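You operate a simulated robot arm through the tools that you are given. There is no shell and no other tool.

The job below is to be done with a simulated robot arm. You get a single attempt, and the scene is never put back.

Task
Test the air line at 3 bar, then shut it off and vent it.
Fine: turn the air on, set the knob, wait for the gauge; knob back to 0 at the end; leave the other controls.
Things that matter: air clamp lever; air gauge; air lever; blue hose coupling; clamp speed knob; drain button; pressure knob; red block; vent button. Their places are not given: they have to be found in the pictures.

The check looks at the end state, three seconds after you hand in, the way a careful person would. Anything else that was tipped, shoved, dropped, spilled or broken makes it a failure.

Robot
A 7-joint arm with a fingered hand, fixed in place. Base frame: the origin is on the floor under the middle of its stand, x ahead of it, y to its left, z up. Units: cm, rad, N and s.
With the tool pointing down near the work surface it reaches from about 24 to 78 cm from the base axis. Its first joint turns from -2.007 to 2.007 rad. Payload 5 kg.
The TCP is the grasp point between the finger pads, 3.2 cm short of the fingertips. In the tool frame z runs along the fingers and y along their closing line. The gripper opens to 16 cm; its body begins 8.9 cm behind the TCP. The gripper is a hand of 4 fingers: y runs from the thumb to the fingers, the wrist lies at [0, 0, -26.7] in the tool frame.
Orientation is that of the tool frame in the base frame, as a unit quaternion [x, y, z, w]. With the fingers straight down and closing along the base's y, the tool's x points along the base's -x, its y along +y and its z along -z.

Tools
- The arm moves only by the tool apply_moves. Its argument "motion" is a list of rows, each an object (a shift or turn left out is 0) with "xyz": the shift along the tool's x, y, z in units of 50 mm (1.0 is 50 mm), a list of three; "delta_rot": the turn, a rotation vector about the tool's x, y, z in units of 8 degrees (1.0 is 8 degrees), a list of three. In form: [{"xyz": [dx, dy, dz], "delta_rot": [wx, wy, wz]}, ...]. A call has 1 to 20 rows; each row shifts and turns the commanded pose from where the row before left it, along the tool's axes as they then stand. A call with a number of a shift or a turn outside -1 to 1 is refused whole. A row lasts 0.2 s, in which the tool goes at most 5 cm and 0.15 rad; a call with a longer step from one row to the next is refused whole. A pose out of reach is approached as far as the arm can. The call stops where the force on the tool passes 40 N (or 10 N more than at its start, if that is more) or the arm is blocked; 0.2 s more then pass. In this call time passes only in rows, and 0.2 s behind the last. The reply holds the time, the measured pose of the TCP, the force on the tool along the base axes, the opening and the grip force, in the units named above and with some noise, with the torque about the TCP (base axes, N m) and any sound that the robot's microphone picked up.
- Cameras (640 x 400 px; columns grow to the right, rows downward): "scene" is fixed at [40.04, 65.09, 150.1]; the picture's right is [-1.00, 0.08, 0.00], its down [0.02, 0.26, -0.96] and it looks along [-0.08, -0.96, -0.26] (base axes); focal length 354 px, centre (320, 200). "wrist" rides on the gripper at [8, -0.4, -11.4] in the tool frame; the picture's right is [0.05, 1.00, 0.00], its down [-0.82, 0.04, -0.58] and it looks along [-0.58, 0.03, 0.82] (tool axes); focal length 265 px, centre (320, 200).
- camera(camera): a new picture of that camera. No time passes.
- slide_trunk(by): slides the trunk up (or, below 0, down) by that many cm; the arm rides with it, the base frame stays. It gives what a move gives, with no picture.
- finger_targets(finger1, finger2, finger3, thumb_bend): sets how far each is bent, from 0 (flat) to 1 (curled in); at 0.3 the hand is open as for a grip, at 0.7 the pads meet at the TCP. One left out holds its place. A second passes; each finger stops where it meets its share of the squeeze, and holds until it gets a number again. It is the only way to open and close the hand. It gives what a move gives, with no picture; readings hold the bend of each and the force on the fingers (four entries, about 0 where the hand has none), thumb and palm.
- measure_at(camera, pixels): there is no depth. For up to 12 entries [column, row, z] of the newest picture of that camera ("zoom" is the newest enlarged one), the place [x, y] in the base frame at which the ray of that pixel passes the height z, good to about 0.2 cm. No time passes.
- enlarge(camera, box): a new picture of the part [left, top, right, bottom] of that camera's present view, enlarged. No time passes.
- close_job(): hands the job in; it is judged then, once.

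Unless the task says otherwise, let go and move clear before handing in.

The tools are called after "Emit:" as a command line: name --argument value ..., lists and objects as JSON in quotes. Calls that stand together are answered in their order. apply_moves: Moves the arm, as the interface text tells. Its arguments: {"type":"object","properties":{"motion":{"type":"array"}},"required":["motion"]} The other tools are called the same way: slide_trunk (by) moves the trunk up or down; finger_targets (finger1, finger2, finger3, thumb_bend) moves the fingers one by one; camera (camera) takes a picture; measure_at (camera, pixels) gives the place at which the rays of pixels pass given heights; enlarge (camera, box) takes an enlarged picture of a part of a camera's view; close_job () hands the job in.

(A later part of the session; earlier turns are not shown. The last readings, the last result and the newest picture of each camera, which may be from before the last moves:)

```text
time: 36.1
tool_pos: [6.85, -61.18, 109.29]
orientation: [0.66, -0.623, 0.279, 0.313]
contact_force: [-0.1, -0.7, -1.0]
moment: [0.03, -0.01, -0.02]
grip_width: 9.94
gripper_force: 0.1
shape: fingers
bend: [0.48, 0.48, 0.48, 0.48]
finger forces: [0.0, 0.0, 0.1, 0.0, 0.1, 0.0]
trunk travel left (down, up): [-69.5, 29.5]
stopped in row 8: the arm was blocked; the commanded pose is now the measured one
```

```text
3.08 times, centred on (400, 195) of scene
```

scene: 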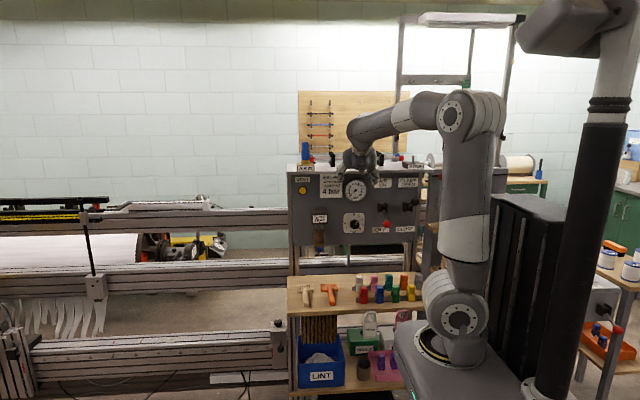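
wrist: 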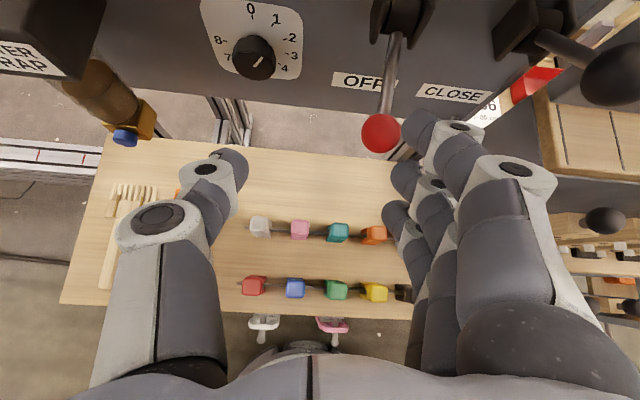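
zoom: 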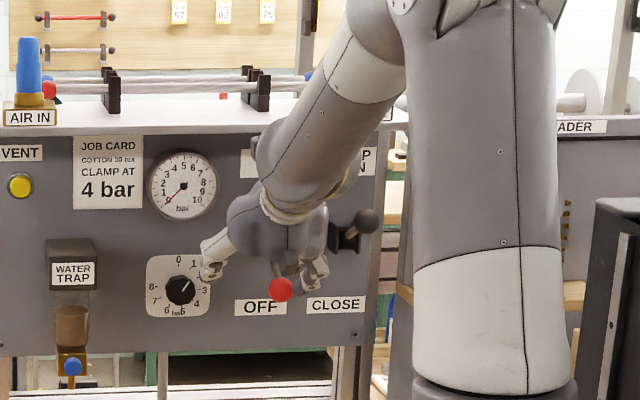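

Blocked again as x came below about 7 (now (6.9,-61.2,109.3)), with no tool force, so it looks like a joint or elbow limit rather than contact. I'll look at the arm configuration.

Emit:
camera --camera "scene"

Emit:
enlarge --camera "scene" --box '[320, 0, 640, 200]'

Emit:
enlarge --camera "scene" --box '[320, 200, 640, 400]'

```text
taken
```

scene: 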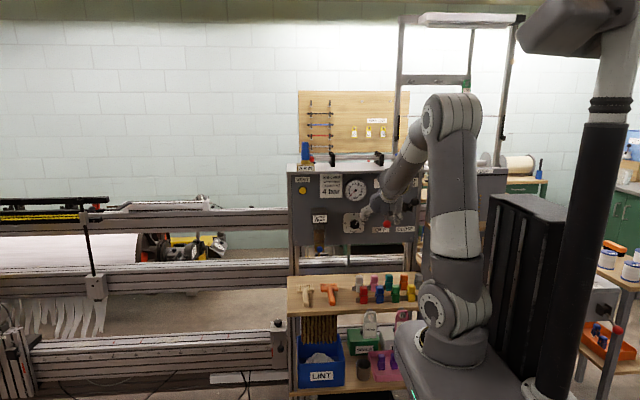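

```text
2.00 times, centred on (480, 100) of scene
```

zoom: 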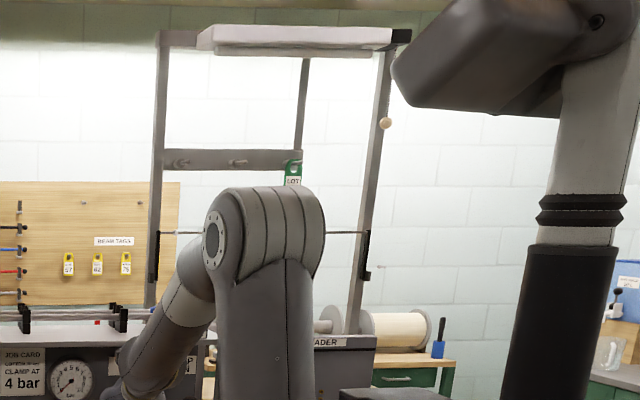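

```text
2.00 times, centred on (480, 300) of scene
```

zoom: 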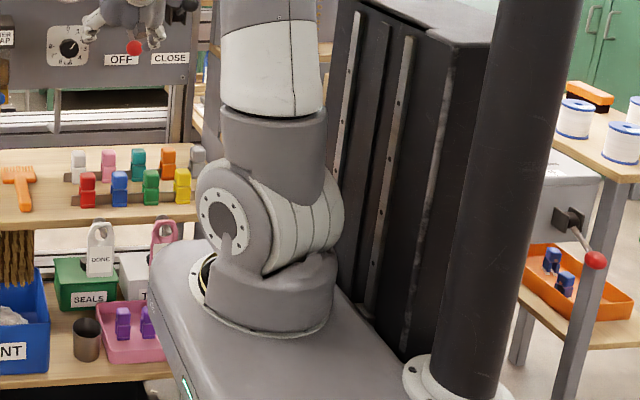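

Each block happened where the forearm (pitched about 40° down) lined up with the hand, which is a wrist singularity. I'll steepen the hand to about 70° down to get well away from it and grip the ball from above.

Emit:
apply_moves --motion '[{"xyz": [0, 0, -0.2], "delta_rot": [0, -0.8, 0]}, {"xyz": [0, 0, -0.1], "delta_rot": [0, -0.8, 0]}, {"delta_rot": [0, -0.8, 0]}, {"delta_rot": [0, -0.8, 0]}, {"delta_rot": [0, -0.5, 0]}]'

Emit:
camera --camera "wrist"

```text
time: 37.3
tool_pos: [11.54, -63.46, 104.32]
orientation: [0.708, -0.684, 0.099, 0.147]
contact_force: [0.3, 0.1, 0.1]
moment: [-0.02, 0.01, -0.01]
grip_width: 9.95
gripper_force: 0.2
shape: fingers
bend: [0.48, 0.48, 0.48, 0.48]
finger forces: [0.0, 0.0, 0.0, 0.0, 0.1, 0.0]
out of reach, approached as far as the arm can: row 1, 2, 3, 4, 5
trunk travel left (down, up): [-69.5, 29.5]
```

```text
taken
```

wrist: 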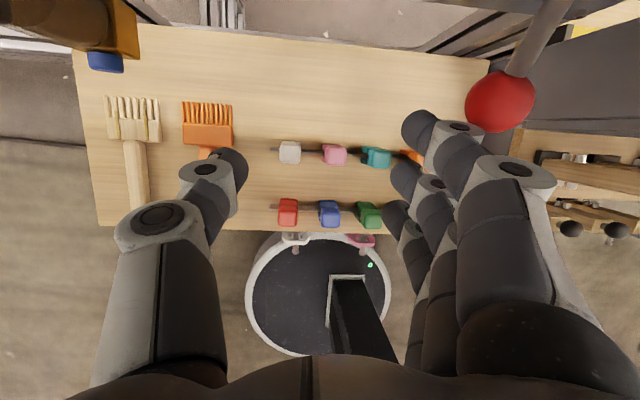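

The reading is (11.5,-63.5,104.3), and the steep pose with this roll is also at a limit. Starting from the comfortable tool-down family, I'll lift clear and roll the hand back toward the start orientation, so it closes on a diagonal.

Emit:
apply_moves --motion '[{"xyz": [-0.06, 0.03, -0.4]}, {"xyz": [-0.06, 0.03, -0.5]}, {"xyz": [-0.06, 0.03, -0.6]}, {"xyz": [-0.06, 0.03, -0.6]}, {"xyz": [-0.06, 0.03, -0.6]}]'

Emit:
apply_moves --motion '[{"delta_rot": [0, -0.5, 0.8]}, {"delta_rot": [0, -0.5, 0.8]}, {"delta_rot": [0, -0.5, 0.8]}, {"delta_rot": [0, -0.2, 0.9]}, {"delta_rot": [0, 0, 0.9]}, {"delta_rot": [0, 0, 0.9]}]'

Emit:
camera --camera "wrist"

Emit:
camera --camera "scene"

```text
time: 38.5
tool_pos: [17.83, -62.85, 110.38]
orientation: [0.708, -0.684, 0.099, 0.146]
contact_force: [0.0, -0.4, 0.2]
moment: [-0.03, 0.02, 0.03]
grip_width: 9.92
gripper_force: 0.1
shape: fingers
bend: [0.48, 0.48, 0.48, 0.48]
finger forces: [0.0, 0.0, 0.0, 0.1, 0.1, 0.0]
out of reach, approached as far as the arm can: row 1, 2, 3, 4, 5
trunk travel left (down, up): [-69.5, 29.5]
```

```text
time: 38.9
tool_pos: [18.31, -62.5, 110.47]
orientation: [-0.692, 0.704, -0.091, -0.131]
contact_force: [-6.1, 30.4, 5.1]
moment: [-4.68, -0.93, 0.01]
grip_width: 9.92
gripper_force: 0.2
shape: fingers
bend: [0.48, 0.48, 0.48, 0.48]
finger forces: [0.0, 0.1, 0.1, 0.0, 0.1, 0.0]
out of reach, approached as far as the arm can: row 1
trunk travel left (down, up): [-69.5, 29.5]
stopped in row 1: the force on the tool passed its limit at 44 N (the readings are from after the stop); the commanded pose is now the measured one
```

```text
taken
```

wrist: 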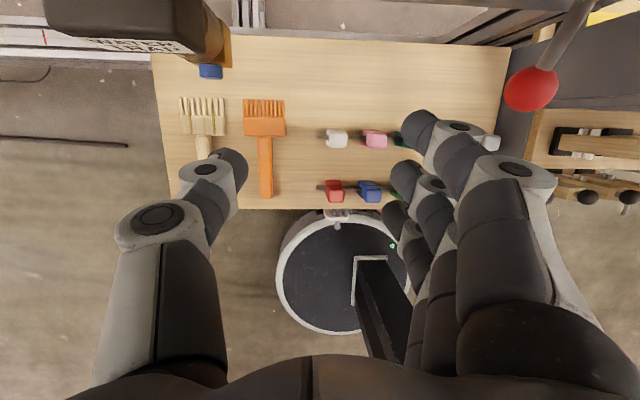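

```text
taken
```

scene: 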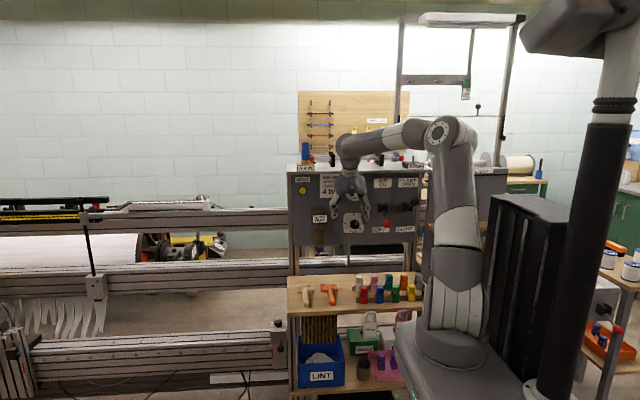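

The last roll stopped on a 44 N contact: +30 N in y with a moment that puts it about 15 cm above the TCP, near the top of the panel. I'll stop and look closely before moving.

Emit:
enlarge --camera "scene" --box '[290, 110, 450, 230]'

Emit:
enlarge --camera "scene" --box '[310, 120, 390, 180]'

Emit:
enlarge --camera "wrist" --box '[0, 0, 320, 200]'

```text
3.33 times, centred on (370, 170) of scene
```

zoom: 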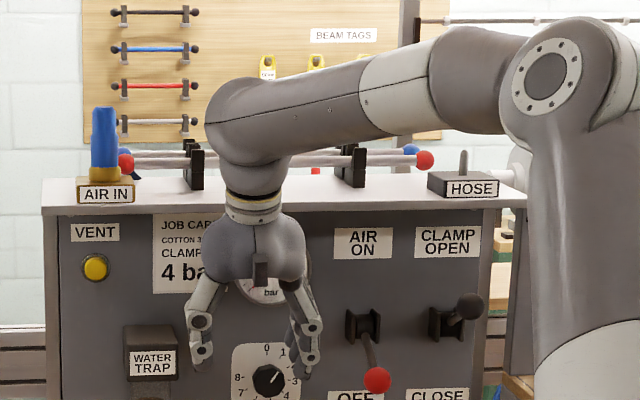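

```text
6.67 times, centred on (350, 150) of scene
```

zoom: 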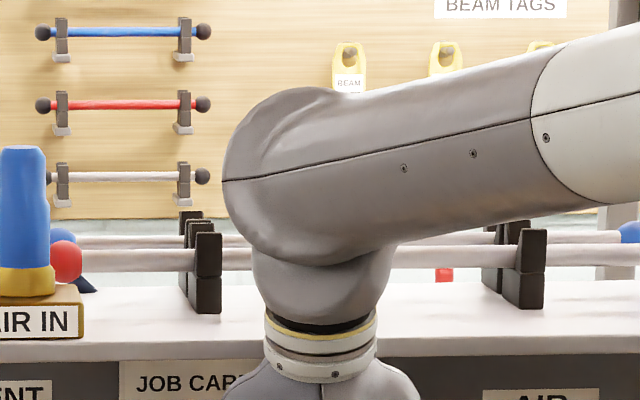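

```text
2.00 times, centred on (160, 100) of wrist
```

zoom: 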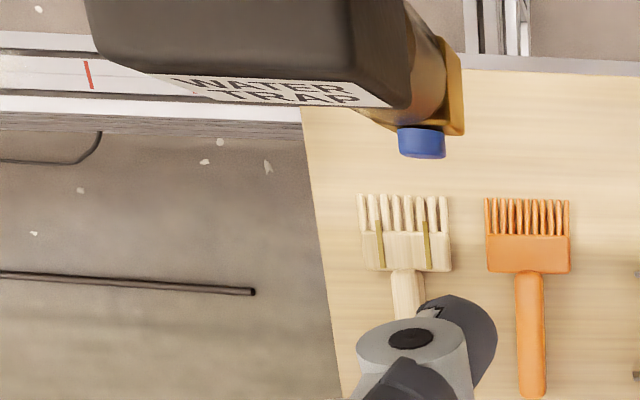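

The hand's back (camera side) touched the front edge of the panel's top shelf, which overhangs to about y=-67, z≈125. The pattern also makes sense now: the wrist only bends downward from the forearm, so a level hand needs the elbow low, meaning a much lower trunk. First I'll back straight off the edge in +y.

Emit:
apply_moves --motion '[{"xyz": [-0.2, 0, -0.07]}, {"xyz": [-0.3, 0, -0.1]}, {"xyz": [-0.3, 0, -0.1]}, {"xyz": [-0.3, 0, -0.1]}]'

Emit:
camera --camera "scene"

```text
time: 39.9
tool_pos: [20.57, -58.96, 108.43]
orientation: [-0.691, 0.705, -0.09, -0.133]
contact_force: [0.5, 0.4, -0.1]
moment: [-0.02, 0.0, -0.03]
grip_width: 9.91
gripper_force: 0.0
shape: fingers
bend: [0.48, 0.48, 0.48, 0.48]
finger forces: [0.0, 0.0, 0.0, 0.1, 0.1, 0.1]
out of reach, approached as far as the arm can: row 1, 2, 3, 4
trunk travel left (down, up): [-69.5, 29.5]
```

```text
taken
```

scene: 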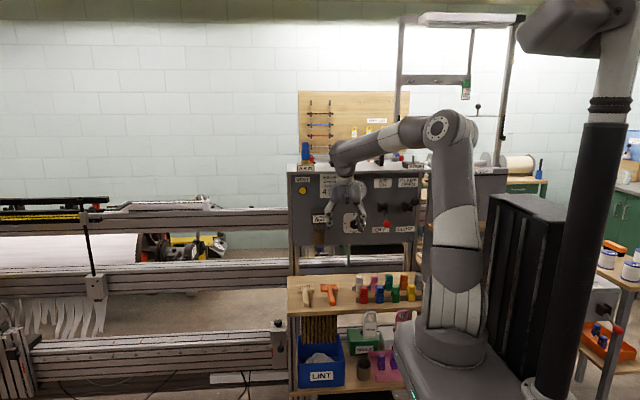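

Contact is released (force ≈0) and the TCP is at (20.6,-59,108.4). Next I'll roll the hand back toward the start orientation, easing away from the panel as it goes.

Emit:
apply_moves --motion '[{"xyz": [-0.1, 0, -0.1], "delta_rot": [0, 0, 0.9]}, {"xyz": [-0.1, 0, -0.1], "delta_rot": [0, 0, 0.9]}, {"xyz": [0, 0, -0.1], "delta_rot": [0, 0, 0.9]}, {"xyz": [0, 0, -0.1], "delta_rot": [0, 0, 0.9]}, {"xyz": [0, 0, -0.1], "delta_rot": [0, 0, 0.9]}, {"xyz": [0, 0, -0.1], "delta_rot": [0, 0, 0.9]}]'

Emit:
camera --camera "wrist"

```text
time: 41.3
tool_pos: [22.22, -58.57, 109.7]
orientation: [-0.382, 0.91, -0.131, -0.09]
contact_force: [1.2, -0.6, 0.4]
moment: [0.0, -0.02, 0.01]
grip_width: 9.94
gripper_force: 0.0
shape: fingers
bend: [0.48, 0.48, 0.48, 0.48]
finger forces: [0.1, 0.0, 0.0, 0.0, 0.0, 0.0]
out of reach, approached as far as the arm can: row 1, 2, 3, 4, 5, 6
trunk travel left (down, up): [-69.5, 29.5]
```

```text
taken
```

wrist: 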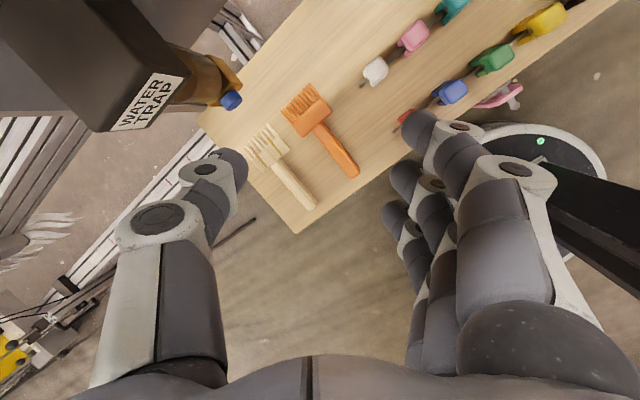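

Still flagged near a limit, but the roll is going through (now about -48°). I'll finish the roll and straighten to fully down like the start pose.

Emit:
apply_moves --motion '[{"xyz": [0, 0.1, -0.2], "delta_rot": [0, 0, 0.9]}, {"xyz": [0, 0.1, -0.2], "delta_rot": [0, 0, 0.9]}, {"xyz": [0, 0.1, -0.2], "delta_rot": [0, 0, 0.9]}, {"xyz": [0, 0.1, -0.2], "delta_rot": [0, 0, 0.9]}, {"xyz": [0, 0.1, -0.2], "delta_rot": [0, 0, 0.9]}, {"xyz": [0, 0.1, -0.2], "delta_rot": [0, 0, 0.9]}]'

Emit:
camera --camera "scene"

```text
time: 42.7
tool_pos: [24.76, -57.58, 112.33]
orientation: [-0.021, 0.987, -0.155, -0.035]
contact_force: [-0.4, -0.3, 0.2]
moment: [-0.04, -0.01, -0.03]
grip_width: 9.91
gripper_force: 0.1
shape: fingers
bend: [0.48, 0.48, 0.48, 0.48]
finger forces: [0.0, 0.1, 0.0, 0.1, 0.0, 0.1]
out of reach, approached as far as the arm can: row 1, 2, 3, 4, 5, 6
trunk travel left (down, up): [-69.5, 29.5]
```

```text
taken
```

scene: 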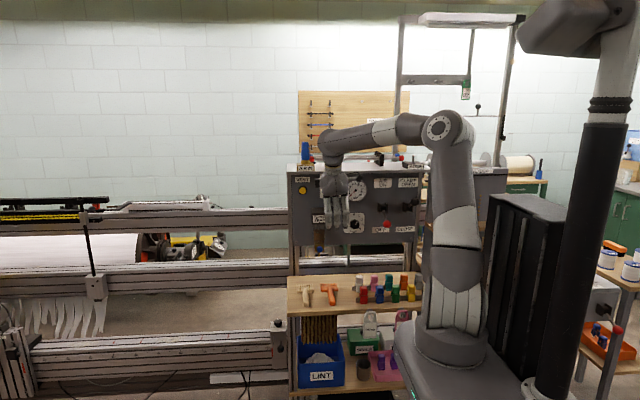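

The arm's elbow has drifted to one side (the elbow flange now faces the camera, unlike at the start). I'll move the hand outward to +x and up, fully pointing down, to let the arm unwind toward its starting posture.

Emit:
apply_moves --motion '[{"xyz": [-0.3, 0.05, -0.3], "delta_rot": [-0.37, 0, 0]}, {"xyz": [-0.4, 0.05, -0.4], "delta_rot": [-0.37, 0, 0]}, {"xyz": [-0.4, 0.05, -0.4], "delta_rot": [-0.37, 0, 0]}, {"xyz": [-0.4, 0.05, -0.4], "delta_rot": [-0.37, 0, 0]}, {"xyz": [-0.4, 0, -0.4], "delta_rot": [-0.37, 0, 0]}, {"xyz": [-0.4, 0, -0.4], "delta_rot": [-0.37, 0, 0]}]'

Emit:
camera --camera "scene"

```text
time: 44.1
tool_pos: [31.71, -55.14, 118.19]
orientation: [-0.019, 0.997, -0.063, -0.035]
contact_force: [0.5, 0.1, 0.0]
moment: [0.0, -0.02, -0.02]
grip_width: 9.9
gripper_force: 0.1
shape: fingers
bend: [0.48, 0.48, 0.48, 0.48]
finger forces: [0.0, 0.1, 0.1, 0.0, 0.1, 0.0]
out of reach, approached as far as the arm can: row 4, 5, 6
trunk travel left (down, up): [-69.5, 29.5]
```

```text
taken
```

scene: 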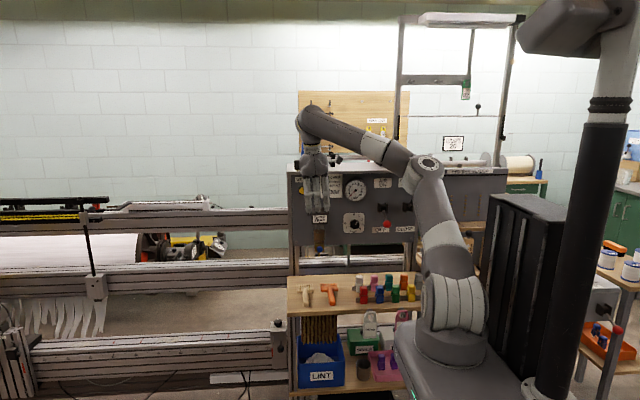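

The elbow is now lower than the wrist (elbow (425,165), wrist (310,118)), which suits a level hand because the forearm points upward. I'll pitch the hand level again from here.

Emit:
apply_moves --motion '[{"delta_rot": [0.95, 0, 0]}, {"delta_rot": [0.95, 0, 0]}, {"delta_rot": [0.95, 0, 0]}, {"delta_rot": [0.95, 0, 0]}, {"delta_rot": [0.95, 0, 0]}, {"delta_rot": [0.95, 0, 0]}, {"delta_rot": [0.95, 0, 0]}, {"delta_rot": [0.95, 0, 0]}]'

Emit:
camera --camera "scene"

```text
time: 45.9
tool_pos: [31.84, -55.09, 117.99]
orientation: [-0.034, 0.828, -0.56, -0.02]
contact_force: [0.1, -0.7, -0.3]
moment: [-0.04, 0.03, 0.01]
grip_width: 9.93
gripper_force: 0.0
shape: fingers
bend: [0.48, 0.48, 0.48, 0.48]
finger forces: [0.0, 0.0, 0.0, 0.0, 0.1, 0.0]
trunk travel left (down, up): [-69.5, 29.5]
```

```text
taken
```

scene: 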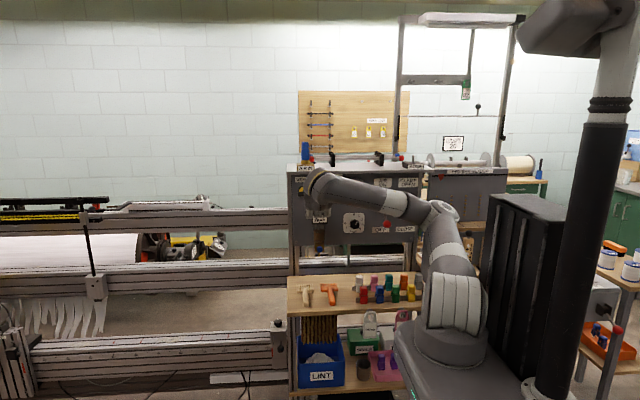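

No reach warnings; the hand is at (31.8,-55.1,118), pitched about 22° down. I'll keep that pitch and roll -90° so the fingers stack vertically with the camera on top.

Emit:
apply_moves --motion '[{"delta_rot": [0, 0, -1]}, {"delta_rot": [0, 0, -1]}, {"delta_rot": [0, 0, -1]}, {"delta_rot": [0, 0, -1]}, {"delta_rot": [0, 0, -1]}, {"delta_rot": [0, 0, -1]}, {"delta_rot": [0, 0, -1]}, {"delta_rot": [0, 0, -1]}, {"delta_rot": [0, 0, -1]}, {"delta_rot": [0, 0, -1]}, {"delta_rot": [0, 0, -1]}]'

Emit:
camera --camera "wrist"

Emit:
camera --camera "scene"

```text
time: 48.3
tool_pos: [31.62, -55.3, 118.04]
orientation: [0.601, -0.572, 0.387, 0.403]
contact_force: [-0.3, 0.3, 0.4]
moment: [-0.01, -0.02, 0.0]
grip_width: 9.92
gripper_force: 0.0
shape: fingers
bend: [0.48, 0.48, 0.48, 0.48]
finger forces: [0.0, 0.0, 0.1, 0.0, 0.1, 0.0]
trunk travel left (down, up): [-69.5, 29.5]
```

```text
taken
```

wrist: 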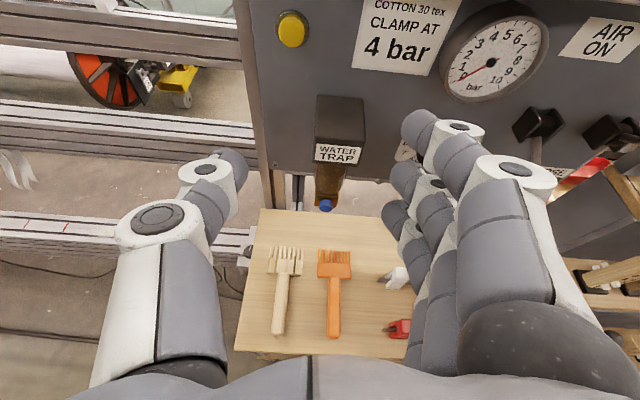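

```text
taken
```

scene: 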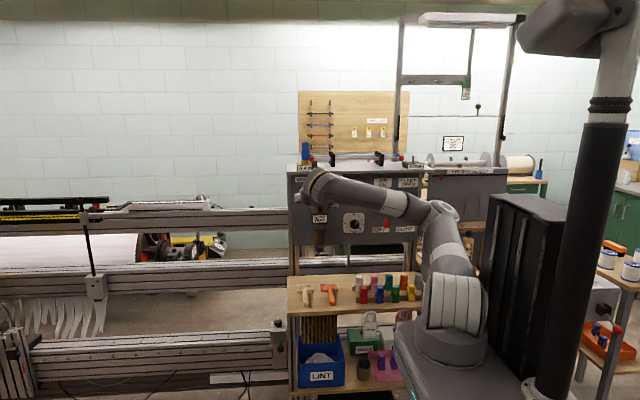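

This posture is comfortable with no warnings. To reach the lever with the wrist kept at larger x, I'll yaw the hand 30° toward -x, then lower the trunk.

Emit:
apply_moves --motion '[{"delta_rot": [-0.87, -0.04, 0.35]}, {"delta_rot": [-0.87, -0.04, 0.35]}, {"delta_rot": [-0.87, -0.04, 0.35]}, {"delta_rot": [-0.87, -0.04, 0.35]}]'

Emit:
slide_trunk --by -21

Emit:
camera --camera "wrist"

Emit:
camera --camera "scene"

```text
time: 49.3
tool_pos: [31.78, -54.98, 118.13]
orientation: [-0.431, 0.708, -0.271, -0.489]
contact_force: [1.0, 0.3, -0.6]
moment: [-0.01, 0.05, 0.06]
grip_width: 9.93
gripper_force: 0.1
shape: fingers
bend: [0.48, 0.48, 0.48, 0.48]
finger forces: [0.0, 0.1, 0.1, 0.1, 0.0, 0.0]
trunk travel left (down, up): [-69.5, 29.5]
```

```text
time: 51.5
tool_pos: [31.68, -55.22, 96.86]
orientation: [-0.432, 0.708, -0.269, -0.489]
contact_force: [0.0, -0.3, -0.1]
moment: [0.02, 0.0, -0.03]
grip_width: 9.93
gripper_force: 0.1
shape: fingers
bend: [0.48, 0.48, 0.48, 0.48]
finger forces: [0.0, 0.0, 0.0, 0.0, 0.0, 0.0]
trunk travel left (down, up): [-48.5, 50.5]
```

```text
taken
```

wrist: 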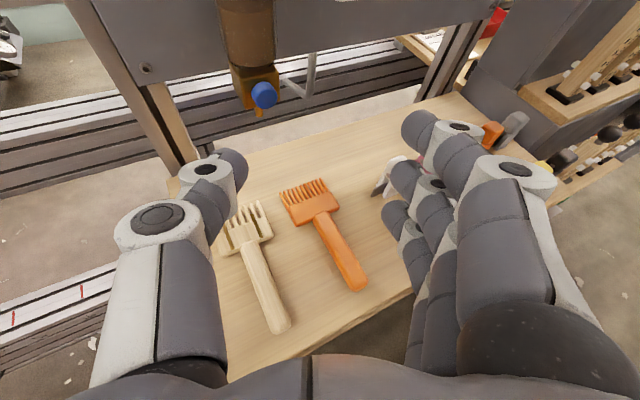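

```text
taken
```

scene: 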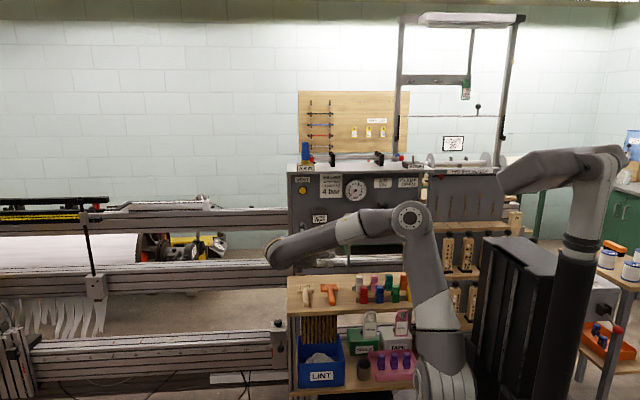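

The pose holds with no warnings and the hand is level with the lever's lower end. I'll translate to a standoff about 8 cm from the ball along the tool axis, at (11.5,-62.7,95).

Emit:
apply_moves --motion '[{"xyz": [0.06, 0.2, 0.2]}, {"xyz": [0.1, 0.37, 0.43]}, {"xyz": [0.1, 0.37, 0.43]}, {"xyz": [0.1, 0.37, 0.43]}, {"xyz": [0.1, 0.37, 0.43]}, {"xyz": [0.1, 0.37, 0.43]}, {"xyz": [0.1, 0.37, 0.43]}, {"xyz": [0.1, 0.37, 0.42]}]'

Emit:
camera --camera "wrist"

Emit:
enlarge --camera "scene" --box '[280, 160, 480, 300]'

```text
time: 53.3
tool_pos: [11.62, -62.73, 95.0]
orientation: [-0.432, 0.708, -0.27, -0.489]
contact_force: [-0.3, -0.4, 0.3]
moment: [-0.03, 0.04, -0.01]
grip_width: 9.9
gripper_force: 0.1
shape: fingers
bend: [0.48, 0.48, 0.48, 0.48]
finger forces: [0.0, 0.1, 0.0, 0.0, 0.0, 0.0]
trunk travel left (down, up): [-48.5, 50.5]
```

```text
taken
```

wrist: 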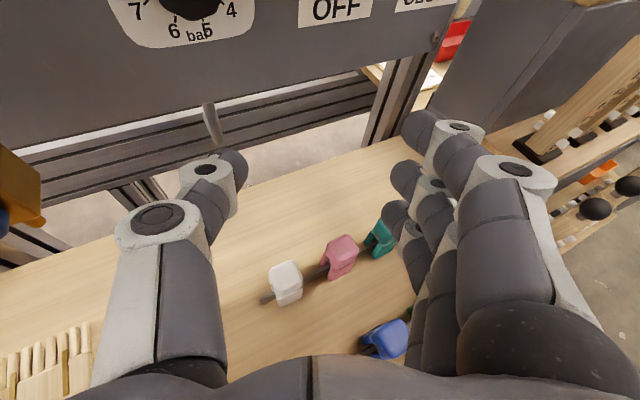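

```text
2.86 times, centred on (380, 230) of scene
```

zoom: 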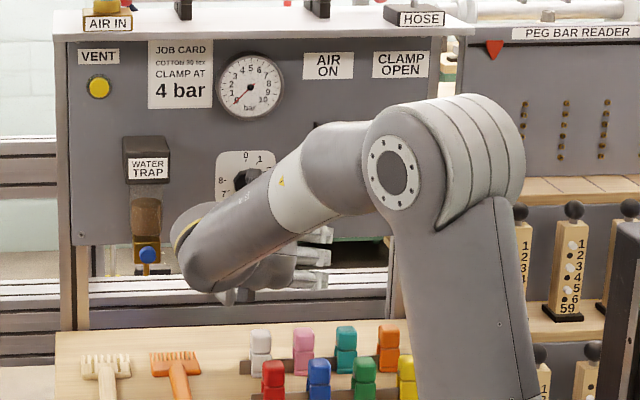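

Exactly at (11.6,-62.7,95.0) with no warnings. Now I'll slide forward along the tool so the top finger goes under the ball.

Emit:
apply_moves --motion '[{"xyz": [0.15, 0.01, 0.375]}, {"xyz": [0.15, 0.01, 0.375]}, {"xyz": [0.15, 0.01, 0.375]}, {"xyz": [0.15, 0.01, 0.375]}]'

Emit:
camera --camera "wrist"

Emit:
camera --camera "scene"

```text
time: 54.3
tool_pos: [7.46, -69.75, 95.09]
orientation: [-0.432, 0.708, -0.269, -0.49]
contact_force: [-0.4, 0.2, 0.3]
moment: [0.02, 0.02, -0.03]
grip_width: 9.93
gripper_force: 0.0
shape: fingers
bend: [0.48, 0.48, 0.48, 0.48]
finger forces: [0.0, 0.0, 0.0, 0.0, 0.0, 0.0]
trunk travel left (down, up): [-48.5, 50.5]
```

```text
taken
```

wrist: 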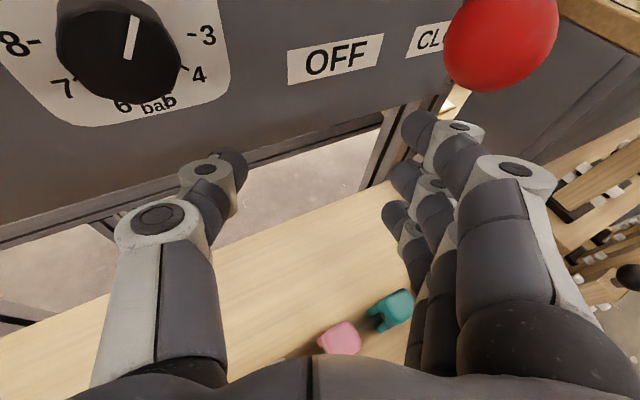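

```text
taken
```

scene: 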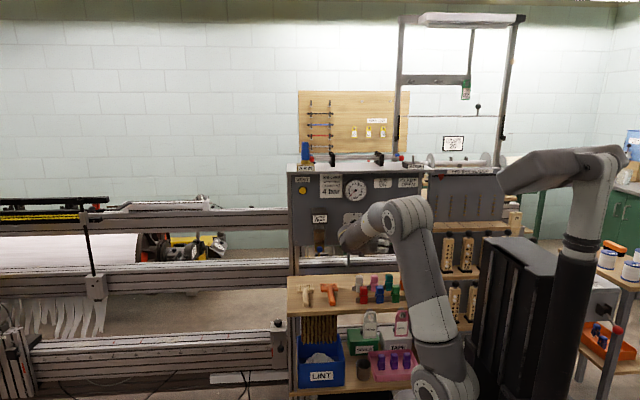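

The ball (wrist (500,38)) is right above the top fingertip (435,135), as predicted. I'll nudge in 1.5 cm and lift straight up 5 cm, watching the force.

Emit:
apply_moves --motion '[{"xyz": [0.11, 0, 0.28]}, {"xyz": [0.185, 0.008, -0.075]}, {"xyz": [0.185, 0.008, -0.075]}, {"xyz": [0.185, 0.008, -0.075]}, {"xyz": [0.185, 0.008, -0.075]}, {"xyz": [0.185, 0.008, -0.075]}]'

Emit:
camera --camera "wrist"

```text
time: 55.7
tool_pos: [6.6, -71.0, 100.04]
orientation: [-0.432, 0.708, -0.27, -0.49]
contact_force: [0.0, -0.1, -0.9]
moment: [-0.03, -0.04, 0.01]
grip_width: 9.96
gripper_force: 0.5
shape: fingers
bend: [0.48, 0.48, 0.48, 0.48]
finger forces: [0.5, 0.0, 0.1, 0.1, 0.0, 0.0]
trunk travel left (down, up): [-48.5, 50.5]
```

```text
taken
```

wrist: 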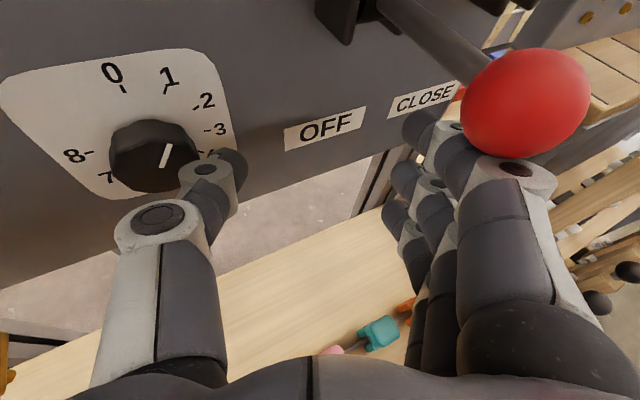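

Contact has begun: the ball (525,100) rests on the top finger (force 0.5). The thumb tip is a bit close to the knob, so I'll ease back 1.3 cm and keep lifting.

Emit:
apply_moves --motion '[{"xyz": [-0.1, 0, -0.26]}, {"xyz": [0.185, 0.008, -0.075]}, {"xyz": [0.185, 0.008, -0.075]}, {"xyz": [0.185, 0.008, -0.075]}]'

Emit:
camera --camera "wrist"

```text
time: 56.7
tool_pos: [7.48, -69.63, 103.05]
orientation: [-0.432, 0.708, -0.27, -0.489]
contact_force: [0.2, 2.1, -0.4]
moment: [-0.04, -0.02, -0.03]
grip_width: 10.02
gripper_force: 0.3
shape: fingers
bend: [0.48, 0.48, 0.48, 0.48]
finger forces: [1.2, 0.0, 0.0, 0.1, 0.0, 0.0]
trunk travel left (down, up): [-48.5, 50.5]
```

```text
taken
```

wrist: 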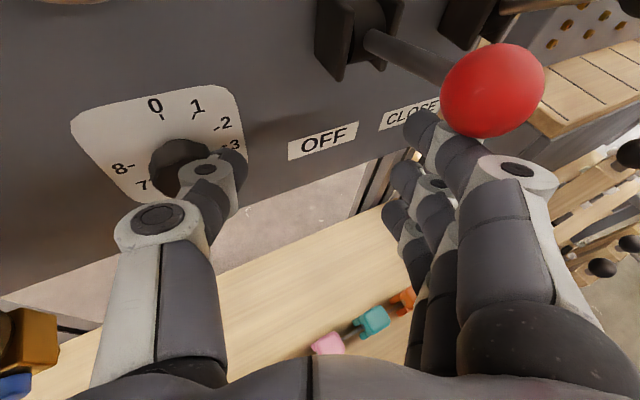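

The ball is riding up on the fingertip (492,90) with light force (~1-2 N). I'll keep lifting.

Emit:
apply_moves --motion '[{"xyz": [0.185, 0.008, -0.075]}, {"xyz": [0.185, 0.008, -0.075]}, {"xyz": [0.185, 0.008, -0.075]}, {"xyz": [0.185, 0.008, -0.075]}]'

Emit:
camera --camera "wrist"

Emit:
enlarge --camera "scene" --box '[300, 160, 460, 260]'

```text
time: 57.7
tool_pos: [7.52, -69.61, 106.51]
orientation: [-0.432, 0.711, -0.267, -0.487]
contact_force: [-0.1, 4.5, -19.8]
moment: [-0.39, -1.18, -0.28]
grip_width: 9.93
gripper_force: 9.8
shape: fingers
bend: [0.48, 0.48, 0.48, 0.48]
finger forces: [19.4, 0.0, 0.0, 0.0, 0.0, 0.0]
trunk travel left (down, up): [-48.5, 50.5]
```

```text
taken
```

wrist: 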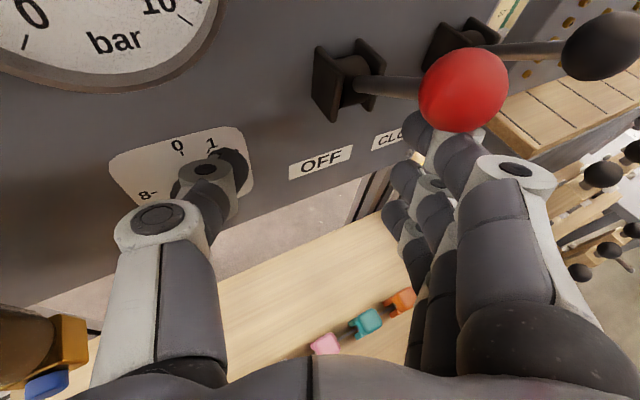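

```text
4.00 times, centred on (380, 210) of scene
```

zoom: 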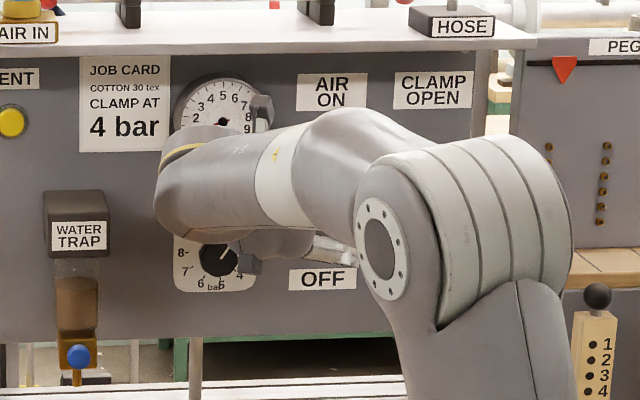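

The force rose to 20 N with the lever now parallel to the raised clamp lever, so it looks to be at its ON stop. I'll check the gauge and lever closely.

Emit:
enlarge --camera "wrist" --box '[300, 0, 640, 200]'

Emit:
enlarge --camera "scene" --box '[335, 170, 395, 210]'

```text
1.88 times, centred on (470, 100) of wrist
```

zoom: 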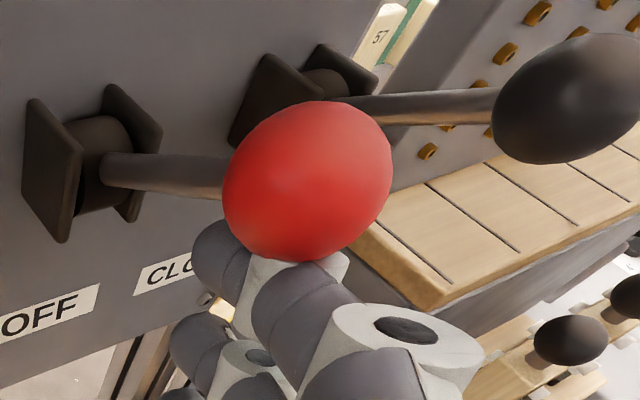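

```text
10.00 times, centred on (365, 190) of scene
```

zoom: 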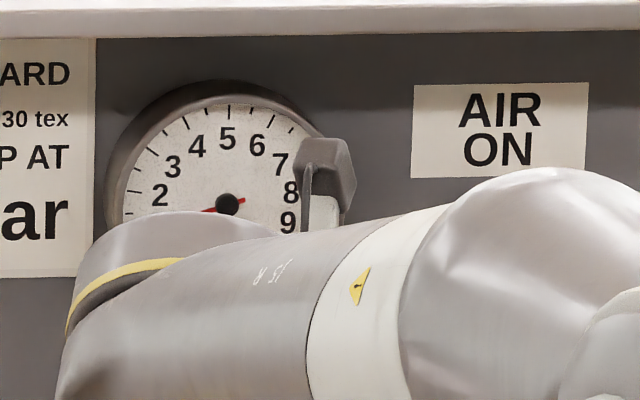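

The gauge needle now points left toward about 1.2 (it was at 0), so the air is on. I'll lower the finger a little to see that the lever stays, then withdraw along the tool.

Emit:
apply_moves --motion '[{"xyz": [-0.185, -0.008, 0.075]}, {"xyz": [-0.185, -0.008, 0.075]}, {"xyz": [-0.185, -0.008, 0.075]}]'

Emit:
camera --camera "wrist"

```text
time: 58.5
tool_pos: [7.43, -69.6, 104.03]
orientation: [-0.432, 0.707, -0.271, -0.49]
contact_force: [0.7, 0.7, -0.8]
moment: [-0.02, 0.02, 0.02]
grip_width: 9.95
gripper_force: 0.1
shape: fingers
bend: [0.48, 0.48, 0.48, 0.48]
finger forces: [0.0, 0.0, 0.1, 0.0, 0.0, 0.0]
trunk travel left (down, up): [-48.5, 50.5]
```

```text
taken
```

wrist: 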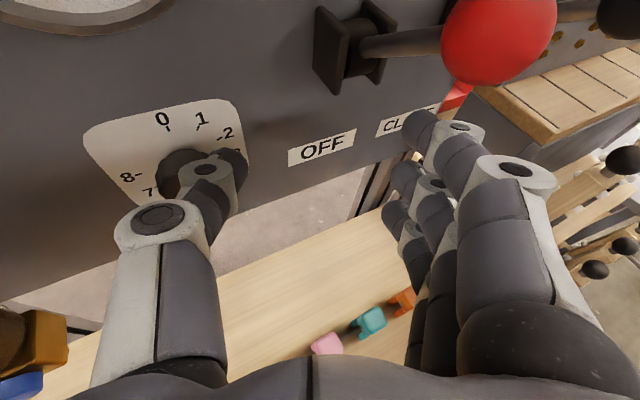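

The lever stays up after the finger dropped away (gap visible below the ball at (495,40)). I'll withdraw along the tool axis, then straighten the hand for the knob.

Emit:
apply_moves --motion '[{"xyz": [-0.3, -0.01, -0.3]}, {"xyz": [-0.25, -0.01, -0.405]}, {"xyz": [-0.22, -0.01, -0.405]}, {"xyz": [-0.22, -0.01, -0.405]}, {"xyz": [-0.1, -0.1, -0.2]}]'

Emit:
camera --camera "wrist"

Emit:
enlarge --camera "scene" --box '[290, 160, 450, 260]'

```text
time: 59.7
tool_pos: [12.96, -61.22, 102.0]
orientation: [-0.432, 0.708, -0.269, -0.489]
contact_force: [0.1, 0.1, 0.0]
moment: [-0.02, -0.04, 0.05]
grip_width: 9.94
gripper_force: 0.0
shape: fingers
bend: [0.48, 0.48, 0.48, 0.48]
finger forces: [0.0, 0.0, 0.1, 0.1, 0.0, 0.0]
trunk travel left (down, up): [-48.5, 50.5]
```

```text
taken
```

wrist: 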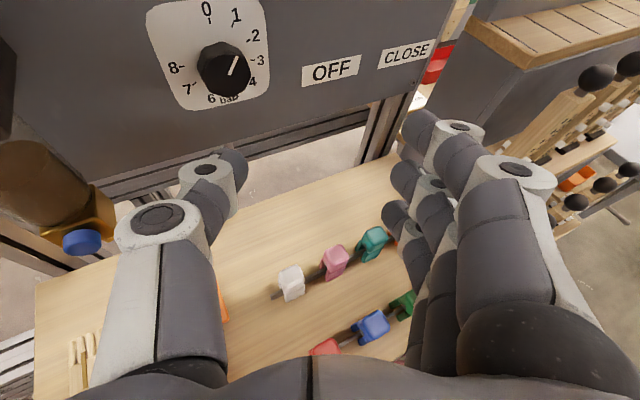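

```text
4.00 times, centred on (370, 210) of scene
```

zoom: 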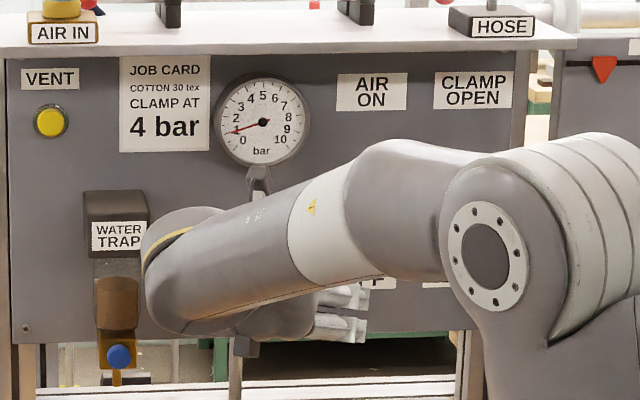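

The gauge reads about 1 bar (needle tip (228,133) in the zoom), matching the knob. Now I'll level and straighten the hand at the knob standoff.

Emit:
apply_moves --motion '[{"delta_rot": [0.7, 0.45, -0.28]}, {"delta_rot": [0.7, 0.45, -0.28]}, {"delta_rot": [0.7, 0.45, -0.28]}, {"delta_rot": [0.7, 0.45, -0.28]}]'

Emit:
camera --camera "wrist"

```text
time: 60.7
tool_pos: [12.89, -61.15, 102.05]
orientation: [-0.535, 0.541, -0.415, -0.499]
contact_force: [-0.3, -0.1, 0.4]
moment: [0.01, 0.0, 0.01]
grip_width: 9.95
gripper_force: 0.1
shape: fingers
bend: [0.48, 0.48, 0.48, 0.48]
finger forces: [0.0, 0.1, 0.0, 0.0, 0.0, 0.1]
trunk travel left (down, up): [-48.5, 50.5]
```

```text
taken
```

wrist: 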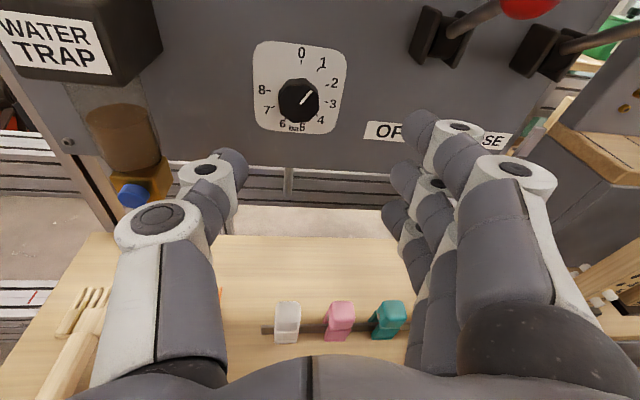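

Nearly level now (about 9° pitch and 5° yaw left). I'll finish straightening and centre on the knob axis (13.7, 100.1).

Emit:
apply_moves --motion '[{"xyz": [-0.1, -0.05, 0.1], "delta_rot": [0.34, 0.6, 0.25]}, {"xyz": [-0.1, -0.05, 0.1], "delta_rot": [0.34, 0.6, 0.25]}, {"xyz": [-0.1, -0.03, 0.1]}, {"xyz": [-0.09, -0.03, 0.1]}]'

Emit:
camera --camera "wrist"

Emit:
enlarge --camera "wrist" --box '[240, 40, 400, 160]'

```text
time: 61.7
tool_pos: [13.38, -63.0, 99.99]
orientation: [0.502, -0.494, 0.501, 0.503]
contact_force: [-0.6, -0.9, 0.7]
moment: [0.01, 0.02, -0.01]
grip_width: 9.92
gripper_force: 0.0
shape: fingers
bend: [0.48, 0.48, 0.48, 0.48]
finger forces: [0.1, 0.1, 0.0, 0.0, 0.0, 0.1]
trunk travel left (down, up): [-48.5, 50.5]
```

```text
taken
```

wrist: 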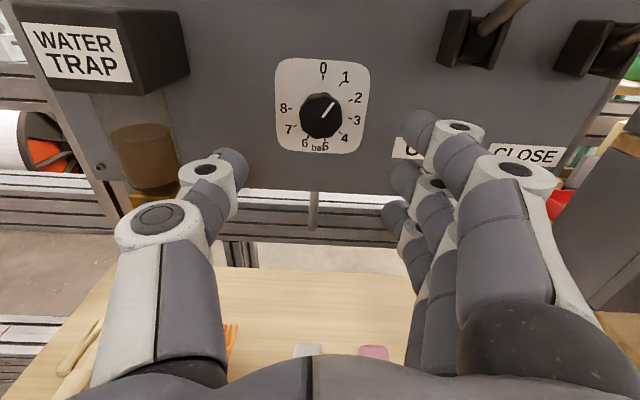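

```text
3.33 times, centred on (320, 100) of wrist
```

zoom: 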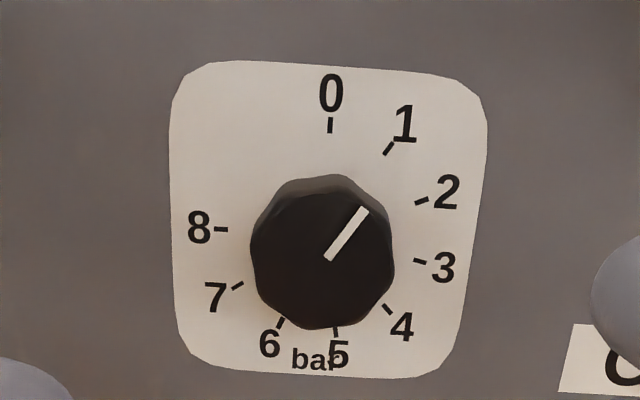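

The hand is level and centred at (13.4,-63,100). The pointer lies along the 1 mark, so it needs +67.5° to reach 3. Next I'll measure the panel surface depth from the "0" and "8" ticks using both cameras.

Emit:
measure_at --camera "wrist" --pixels '[[323, 77.5, 106], [323, 77.5, 102], [286.3, 108.7, 102], [286.3, 108.7, 98], [349.7, 118.6, 102], [349.7, 118.6, 98], [320.6, 115.6, 102], [320.6, 115.6, 98]]'

Emit:
measure_at --camera "scene" --pixels '[[354, 216, 106], [354, 216, 100], [346.9, 223.1, 104], [346.9, 223.1, 98], [360.9, 223.9, 104], [360.9, 223.9, 98], [354.6, 224.4, 104], [354.6, 224.4, 98]]'

```text
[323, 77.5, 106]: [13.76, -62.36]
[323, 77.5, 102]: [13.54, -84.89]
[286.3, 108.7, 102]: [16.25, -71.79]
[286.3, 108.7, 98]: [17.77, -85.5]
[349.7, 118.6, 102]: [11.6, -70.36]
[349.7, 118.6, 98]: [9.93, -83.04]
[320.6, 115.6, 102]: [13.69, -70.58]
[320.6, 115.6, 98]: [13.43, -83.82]
```

```text
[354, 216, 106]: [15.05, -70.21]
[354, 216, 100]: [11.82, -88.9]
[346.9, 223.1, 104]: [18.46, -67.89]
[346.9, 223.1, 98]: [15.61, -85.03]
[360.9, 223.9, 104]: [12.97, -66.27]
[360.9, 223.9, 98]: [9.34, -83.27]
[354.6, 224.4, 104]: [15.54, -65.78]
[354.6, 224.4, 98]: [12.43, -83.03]
```

Panel surface is at y≈-79.8, and the knob protrudes to about -77. I'll advance so the fingertips straddle the knob, with TCP at y≈-75.5 and tips about 1 cm short of the panel.

Emit:
apply_moves --motion '[{"xyz": [0, -0.03, 0.4]}, {"xyz": [0, -0.03, 0.5]}, {"xyz": [0, 0, 0.5]}, {"xyz": [0, 0, 0.4]}, {"xyz": [0, 0, 0.3]}, {"xyz": [0, 0, 0.2]}, {"xyz": [0, 0, 0.15]}]'

Emit:
camera --camera "wrist"

Emit:
camera --camera "scene"

```text
time: 63.4
tool_pos: [13.88, -74.86, 100.29]
orientation: [0.502, -0.496, 0.5, 0.502]
contact_force: [2.4, 32.3, 5.1]
moment: [0.06, 0.36, -1.72]
grip_width: 9.98
gripper_force: 16.4
shape: fingers
bend: [0.48, 0.49, 0.49, 0.48]
finger forces: [6.9, 10.8, 14.2, 0.0, 1.0, 0.0]
trunk travel left (down, up): [-48.5, 50.5]
stopped in row 7: the force on the tool passed its limit at 44 N (the readings are from after the stop); the commanded pose is now the measured one
```

```text
taken
```

wrist: 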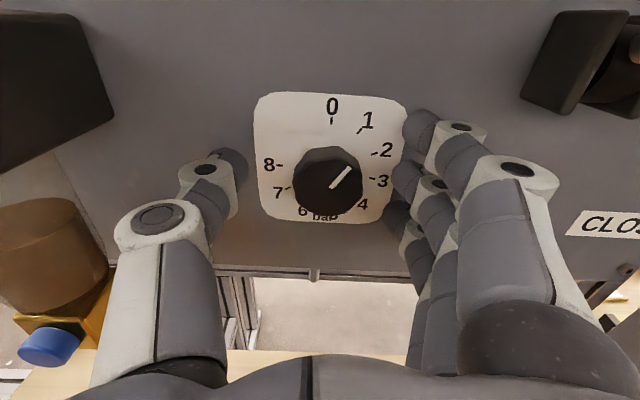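

```text
taken
```

scene: 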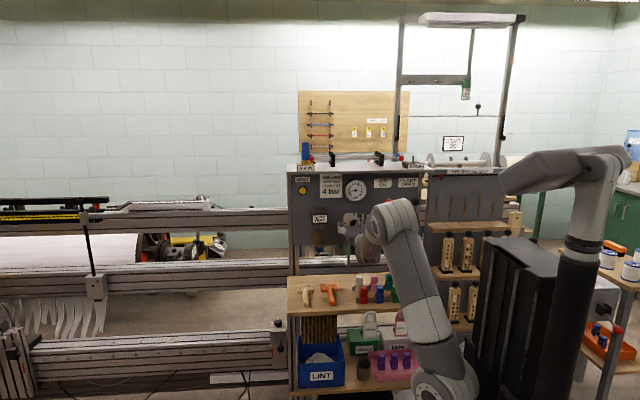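

The fingertips reached the panel (32 N on the fingers at y=-74.9), and the knob sits between thumb and fingers at (328,182). I'll back off 0.6 cm, then close on the knob.

Emit:
apply_moves --motion '[{"xyz": [0, 0.02, -0.08]}, {"xyz": [-0.02, 0.02, -0.05]}]'

Emit:
finger_targets --finger1 0.58 --finger2 0.58 --finger3 0.58 --thumb_bend 0.58

Emit:
camera --camera "wrist"

```text
time: 64.0
tool_pos: [13.56, -74.73, 99.74]
orientation: [0.502, -0.498, 0.498, 0.502]
contact_force: [-0.1, 0.2, -0.4]
moment: [0.01, 0.0, 0.05]
grip_width: 9.94
gripper_force: 0.0
shape: fingers
bend: [0.48, 0.48, 0.48, 0.48]
finger forces: [0.0, 0.0, 0.0, 0.1, 0.1, 0.1]
trunk travel left (down, up): [-48.5, 50.5]
```

```text
time: 65.0
tool_pos: [13.55, -74.62, 99.75]
orientation: [0.503, -0.497, 0.499, 0.501]
contact_force: [0.0, 0.1, 0.9]
moment: [0.0, -0.01, -0.02]
grip_width: 6.52
gripper_force: 0.2
shape: fingers
bend: [0.57, 0.57, 0.57, 0.57]
finger forces: [0.0, 0.0, 0.0, 0.1, 0.0, 0.1]
trunk travel left (down, up): [-48.5, 50.5]
```

```text
taken
```

wrist: 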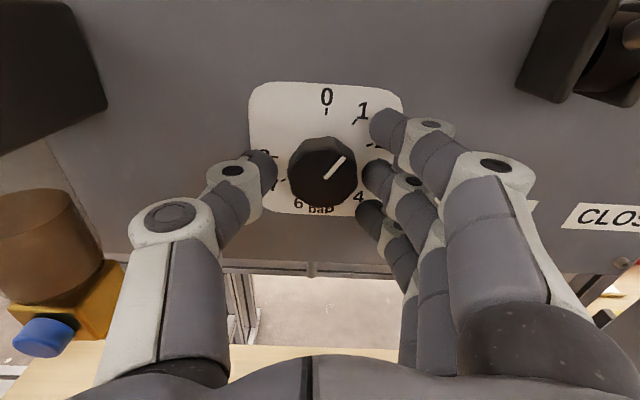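

The fingers straddle the knob evenly at a 6.5 cm opening: thumb tip (265,165), middle fingertip (375,175), knob (322,172). I'll close to grip it.

Emit:
finger_targets --finger1 0.66 --finger2 0.7 --finger3 0.66 --thumb_bend 0.7

Emit:
camera --camera "wrist"

```text
time: 66.0
tool_pos: [13.72, -74.71, 99.73]
orientation: [0.503, -0.496, 0.5, 0.501]
contact_force: [3.5, -6.5, 2.8]
moment: [-0.03, 0.0, -0.07]
grip_width: 4.01
gripper_force: 11.4
shape: fingers
bend: [0.66, 0.6, 0.66, 0.65]
finger forces: [0.0, 8.9, 0.1, 0.0, 12.8, 0.1]
trunk travel left (down, up): [-48.5, 50.5]
```

```text
taken
```

wrist: 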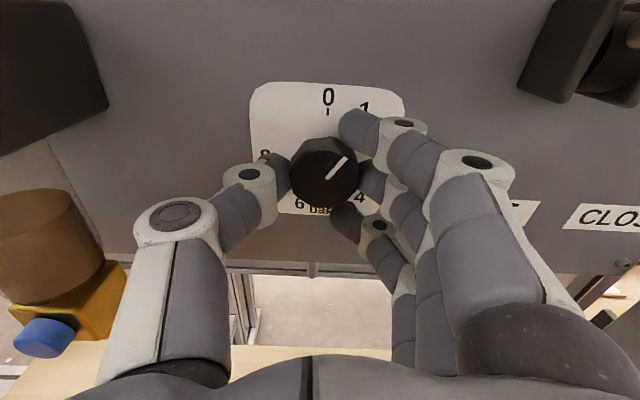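

The knob is gripped (finger 2 at 8.9 N, thumb at 12.8 N, width 4.0). I'll turn 28° clockwise first and see whether it follows.

Emit:
apply_moves --motion '[{"xyz": [0.01, -0.009, 0], "delta_rot": [0, 0, 0.875]}, {"xyz": [0.01, -0.009, 0], "delta_rot": [0, 0, 0.875]}, {"xyz": [0.01, -0.009, 0], "delta_rot": [0, 0, 0.875]}, {"xyz": [0.01, -0.009, 0], "delta_rot": [0, 0, 0.875]}]'

Emit:
camera --camera "wrist"

Emit:
enlarge --camera "scene" --box '[320, 165, 400, 245]'

```text
time: 67.0
tool_pos: [13.82, -74.8, 99.83]
orientation: [0.367, -0.604, 0.605, 0.365]
contact_force: [3.4, -6.0, 0.9]
moment: [0.07, 0.01, -0.08]
grip_width: 3.99
gripper_force: 10.5
shape: fingers
bend: [0.66, 0.6, 0.66, 0.65]
finger forces: [0.0, 9.3, 0.1, 0.0, 11.9, 0.1]
trunk travel left (down, up): [-48.5, 50.5]
```

```text
taken
```

wrist: 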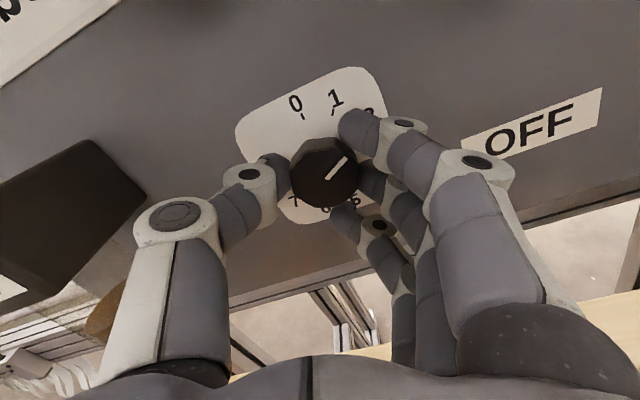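

```text
5.00 times, centred on (360, 205) of scene
```

zoom: 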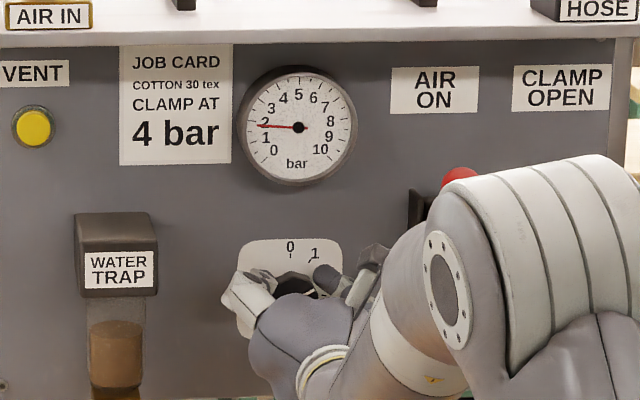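

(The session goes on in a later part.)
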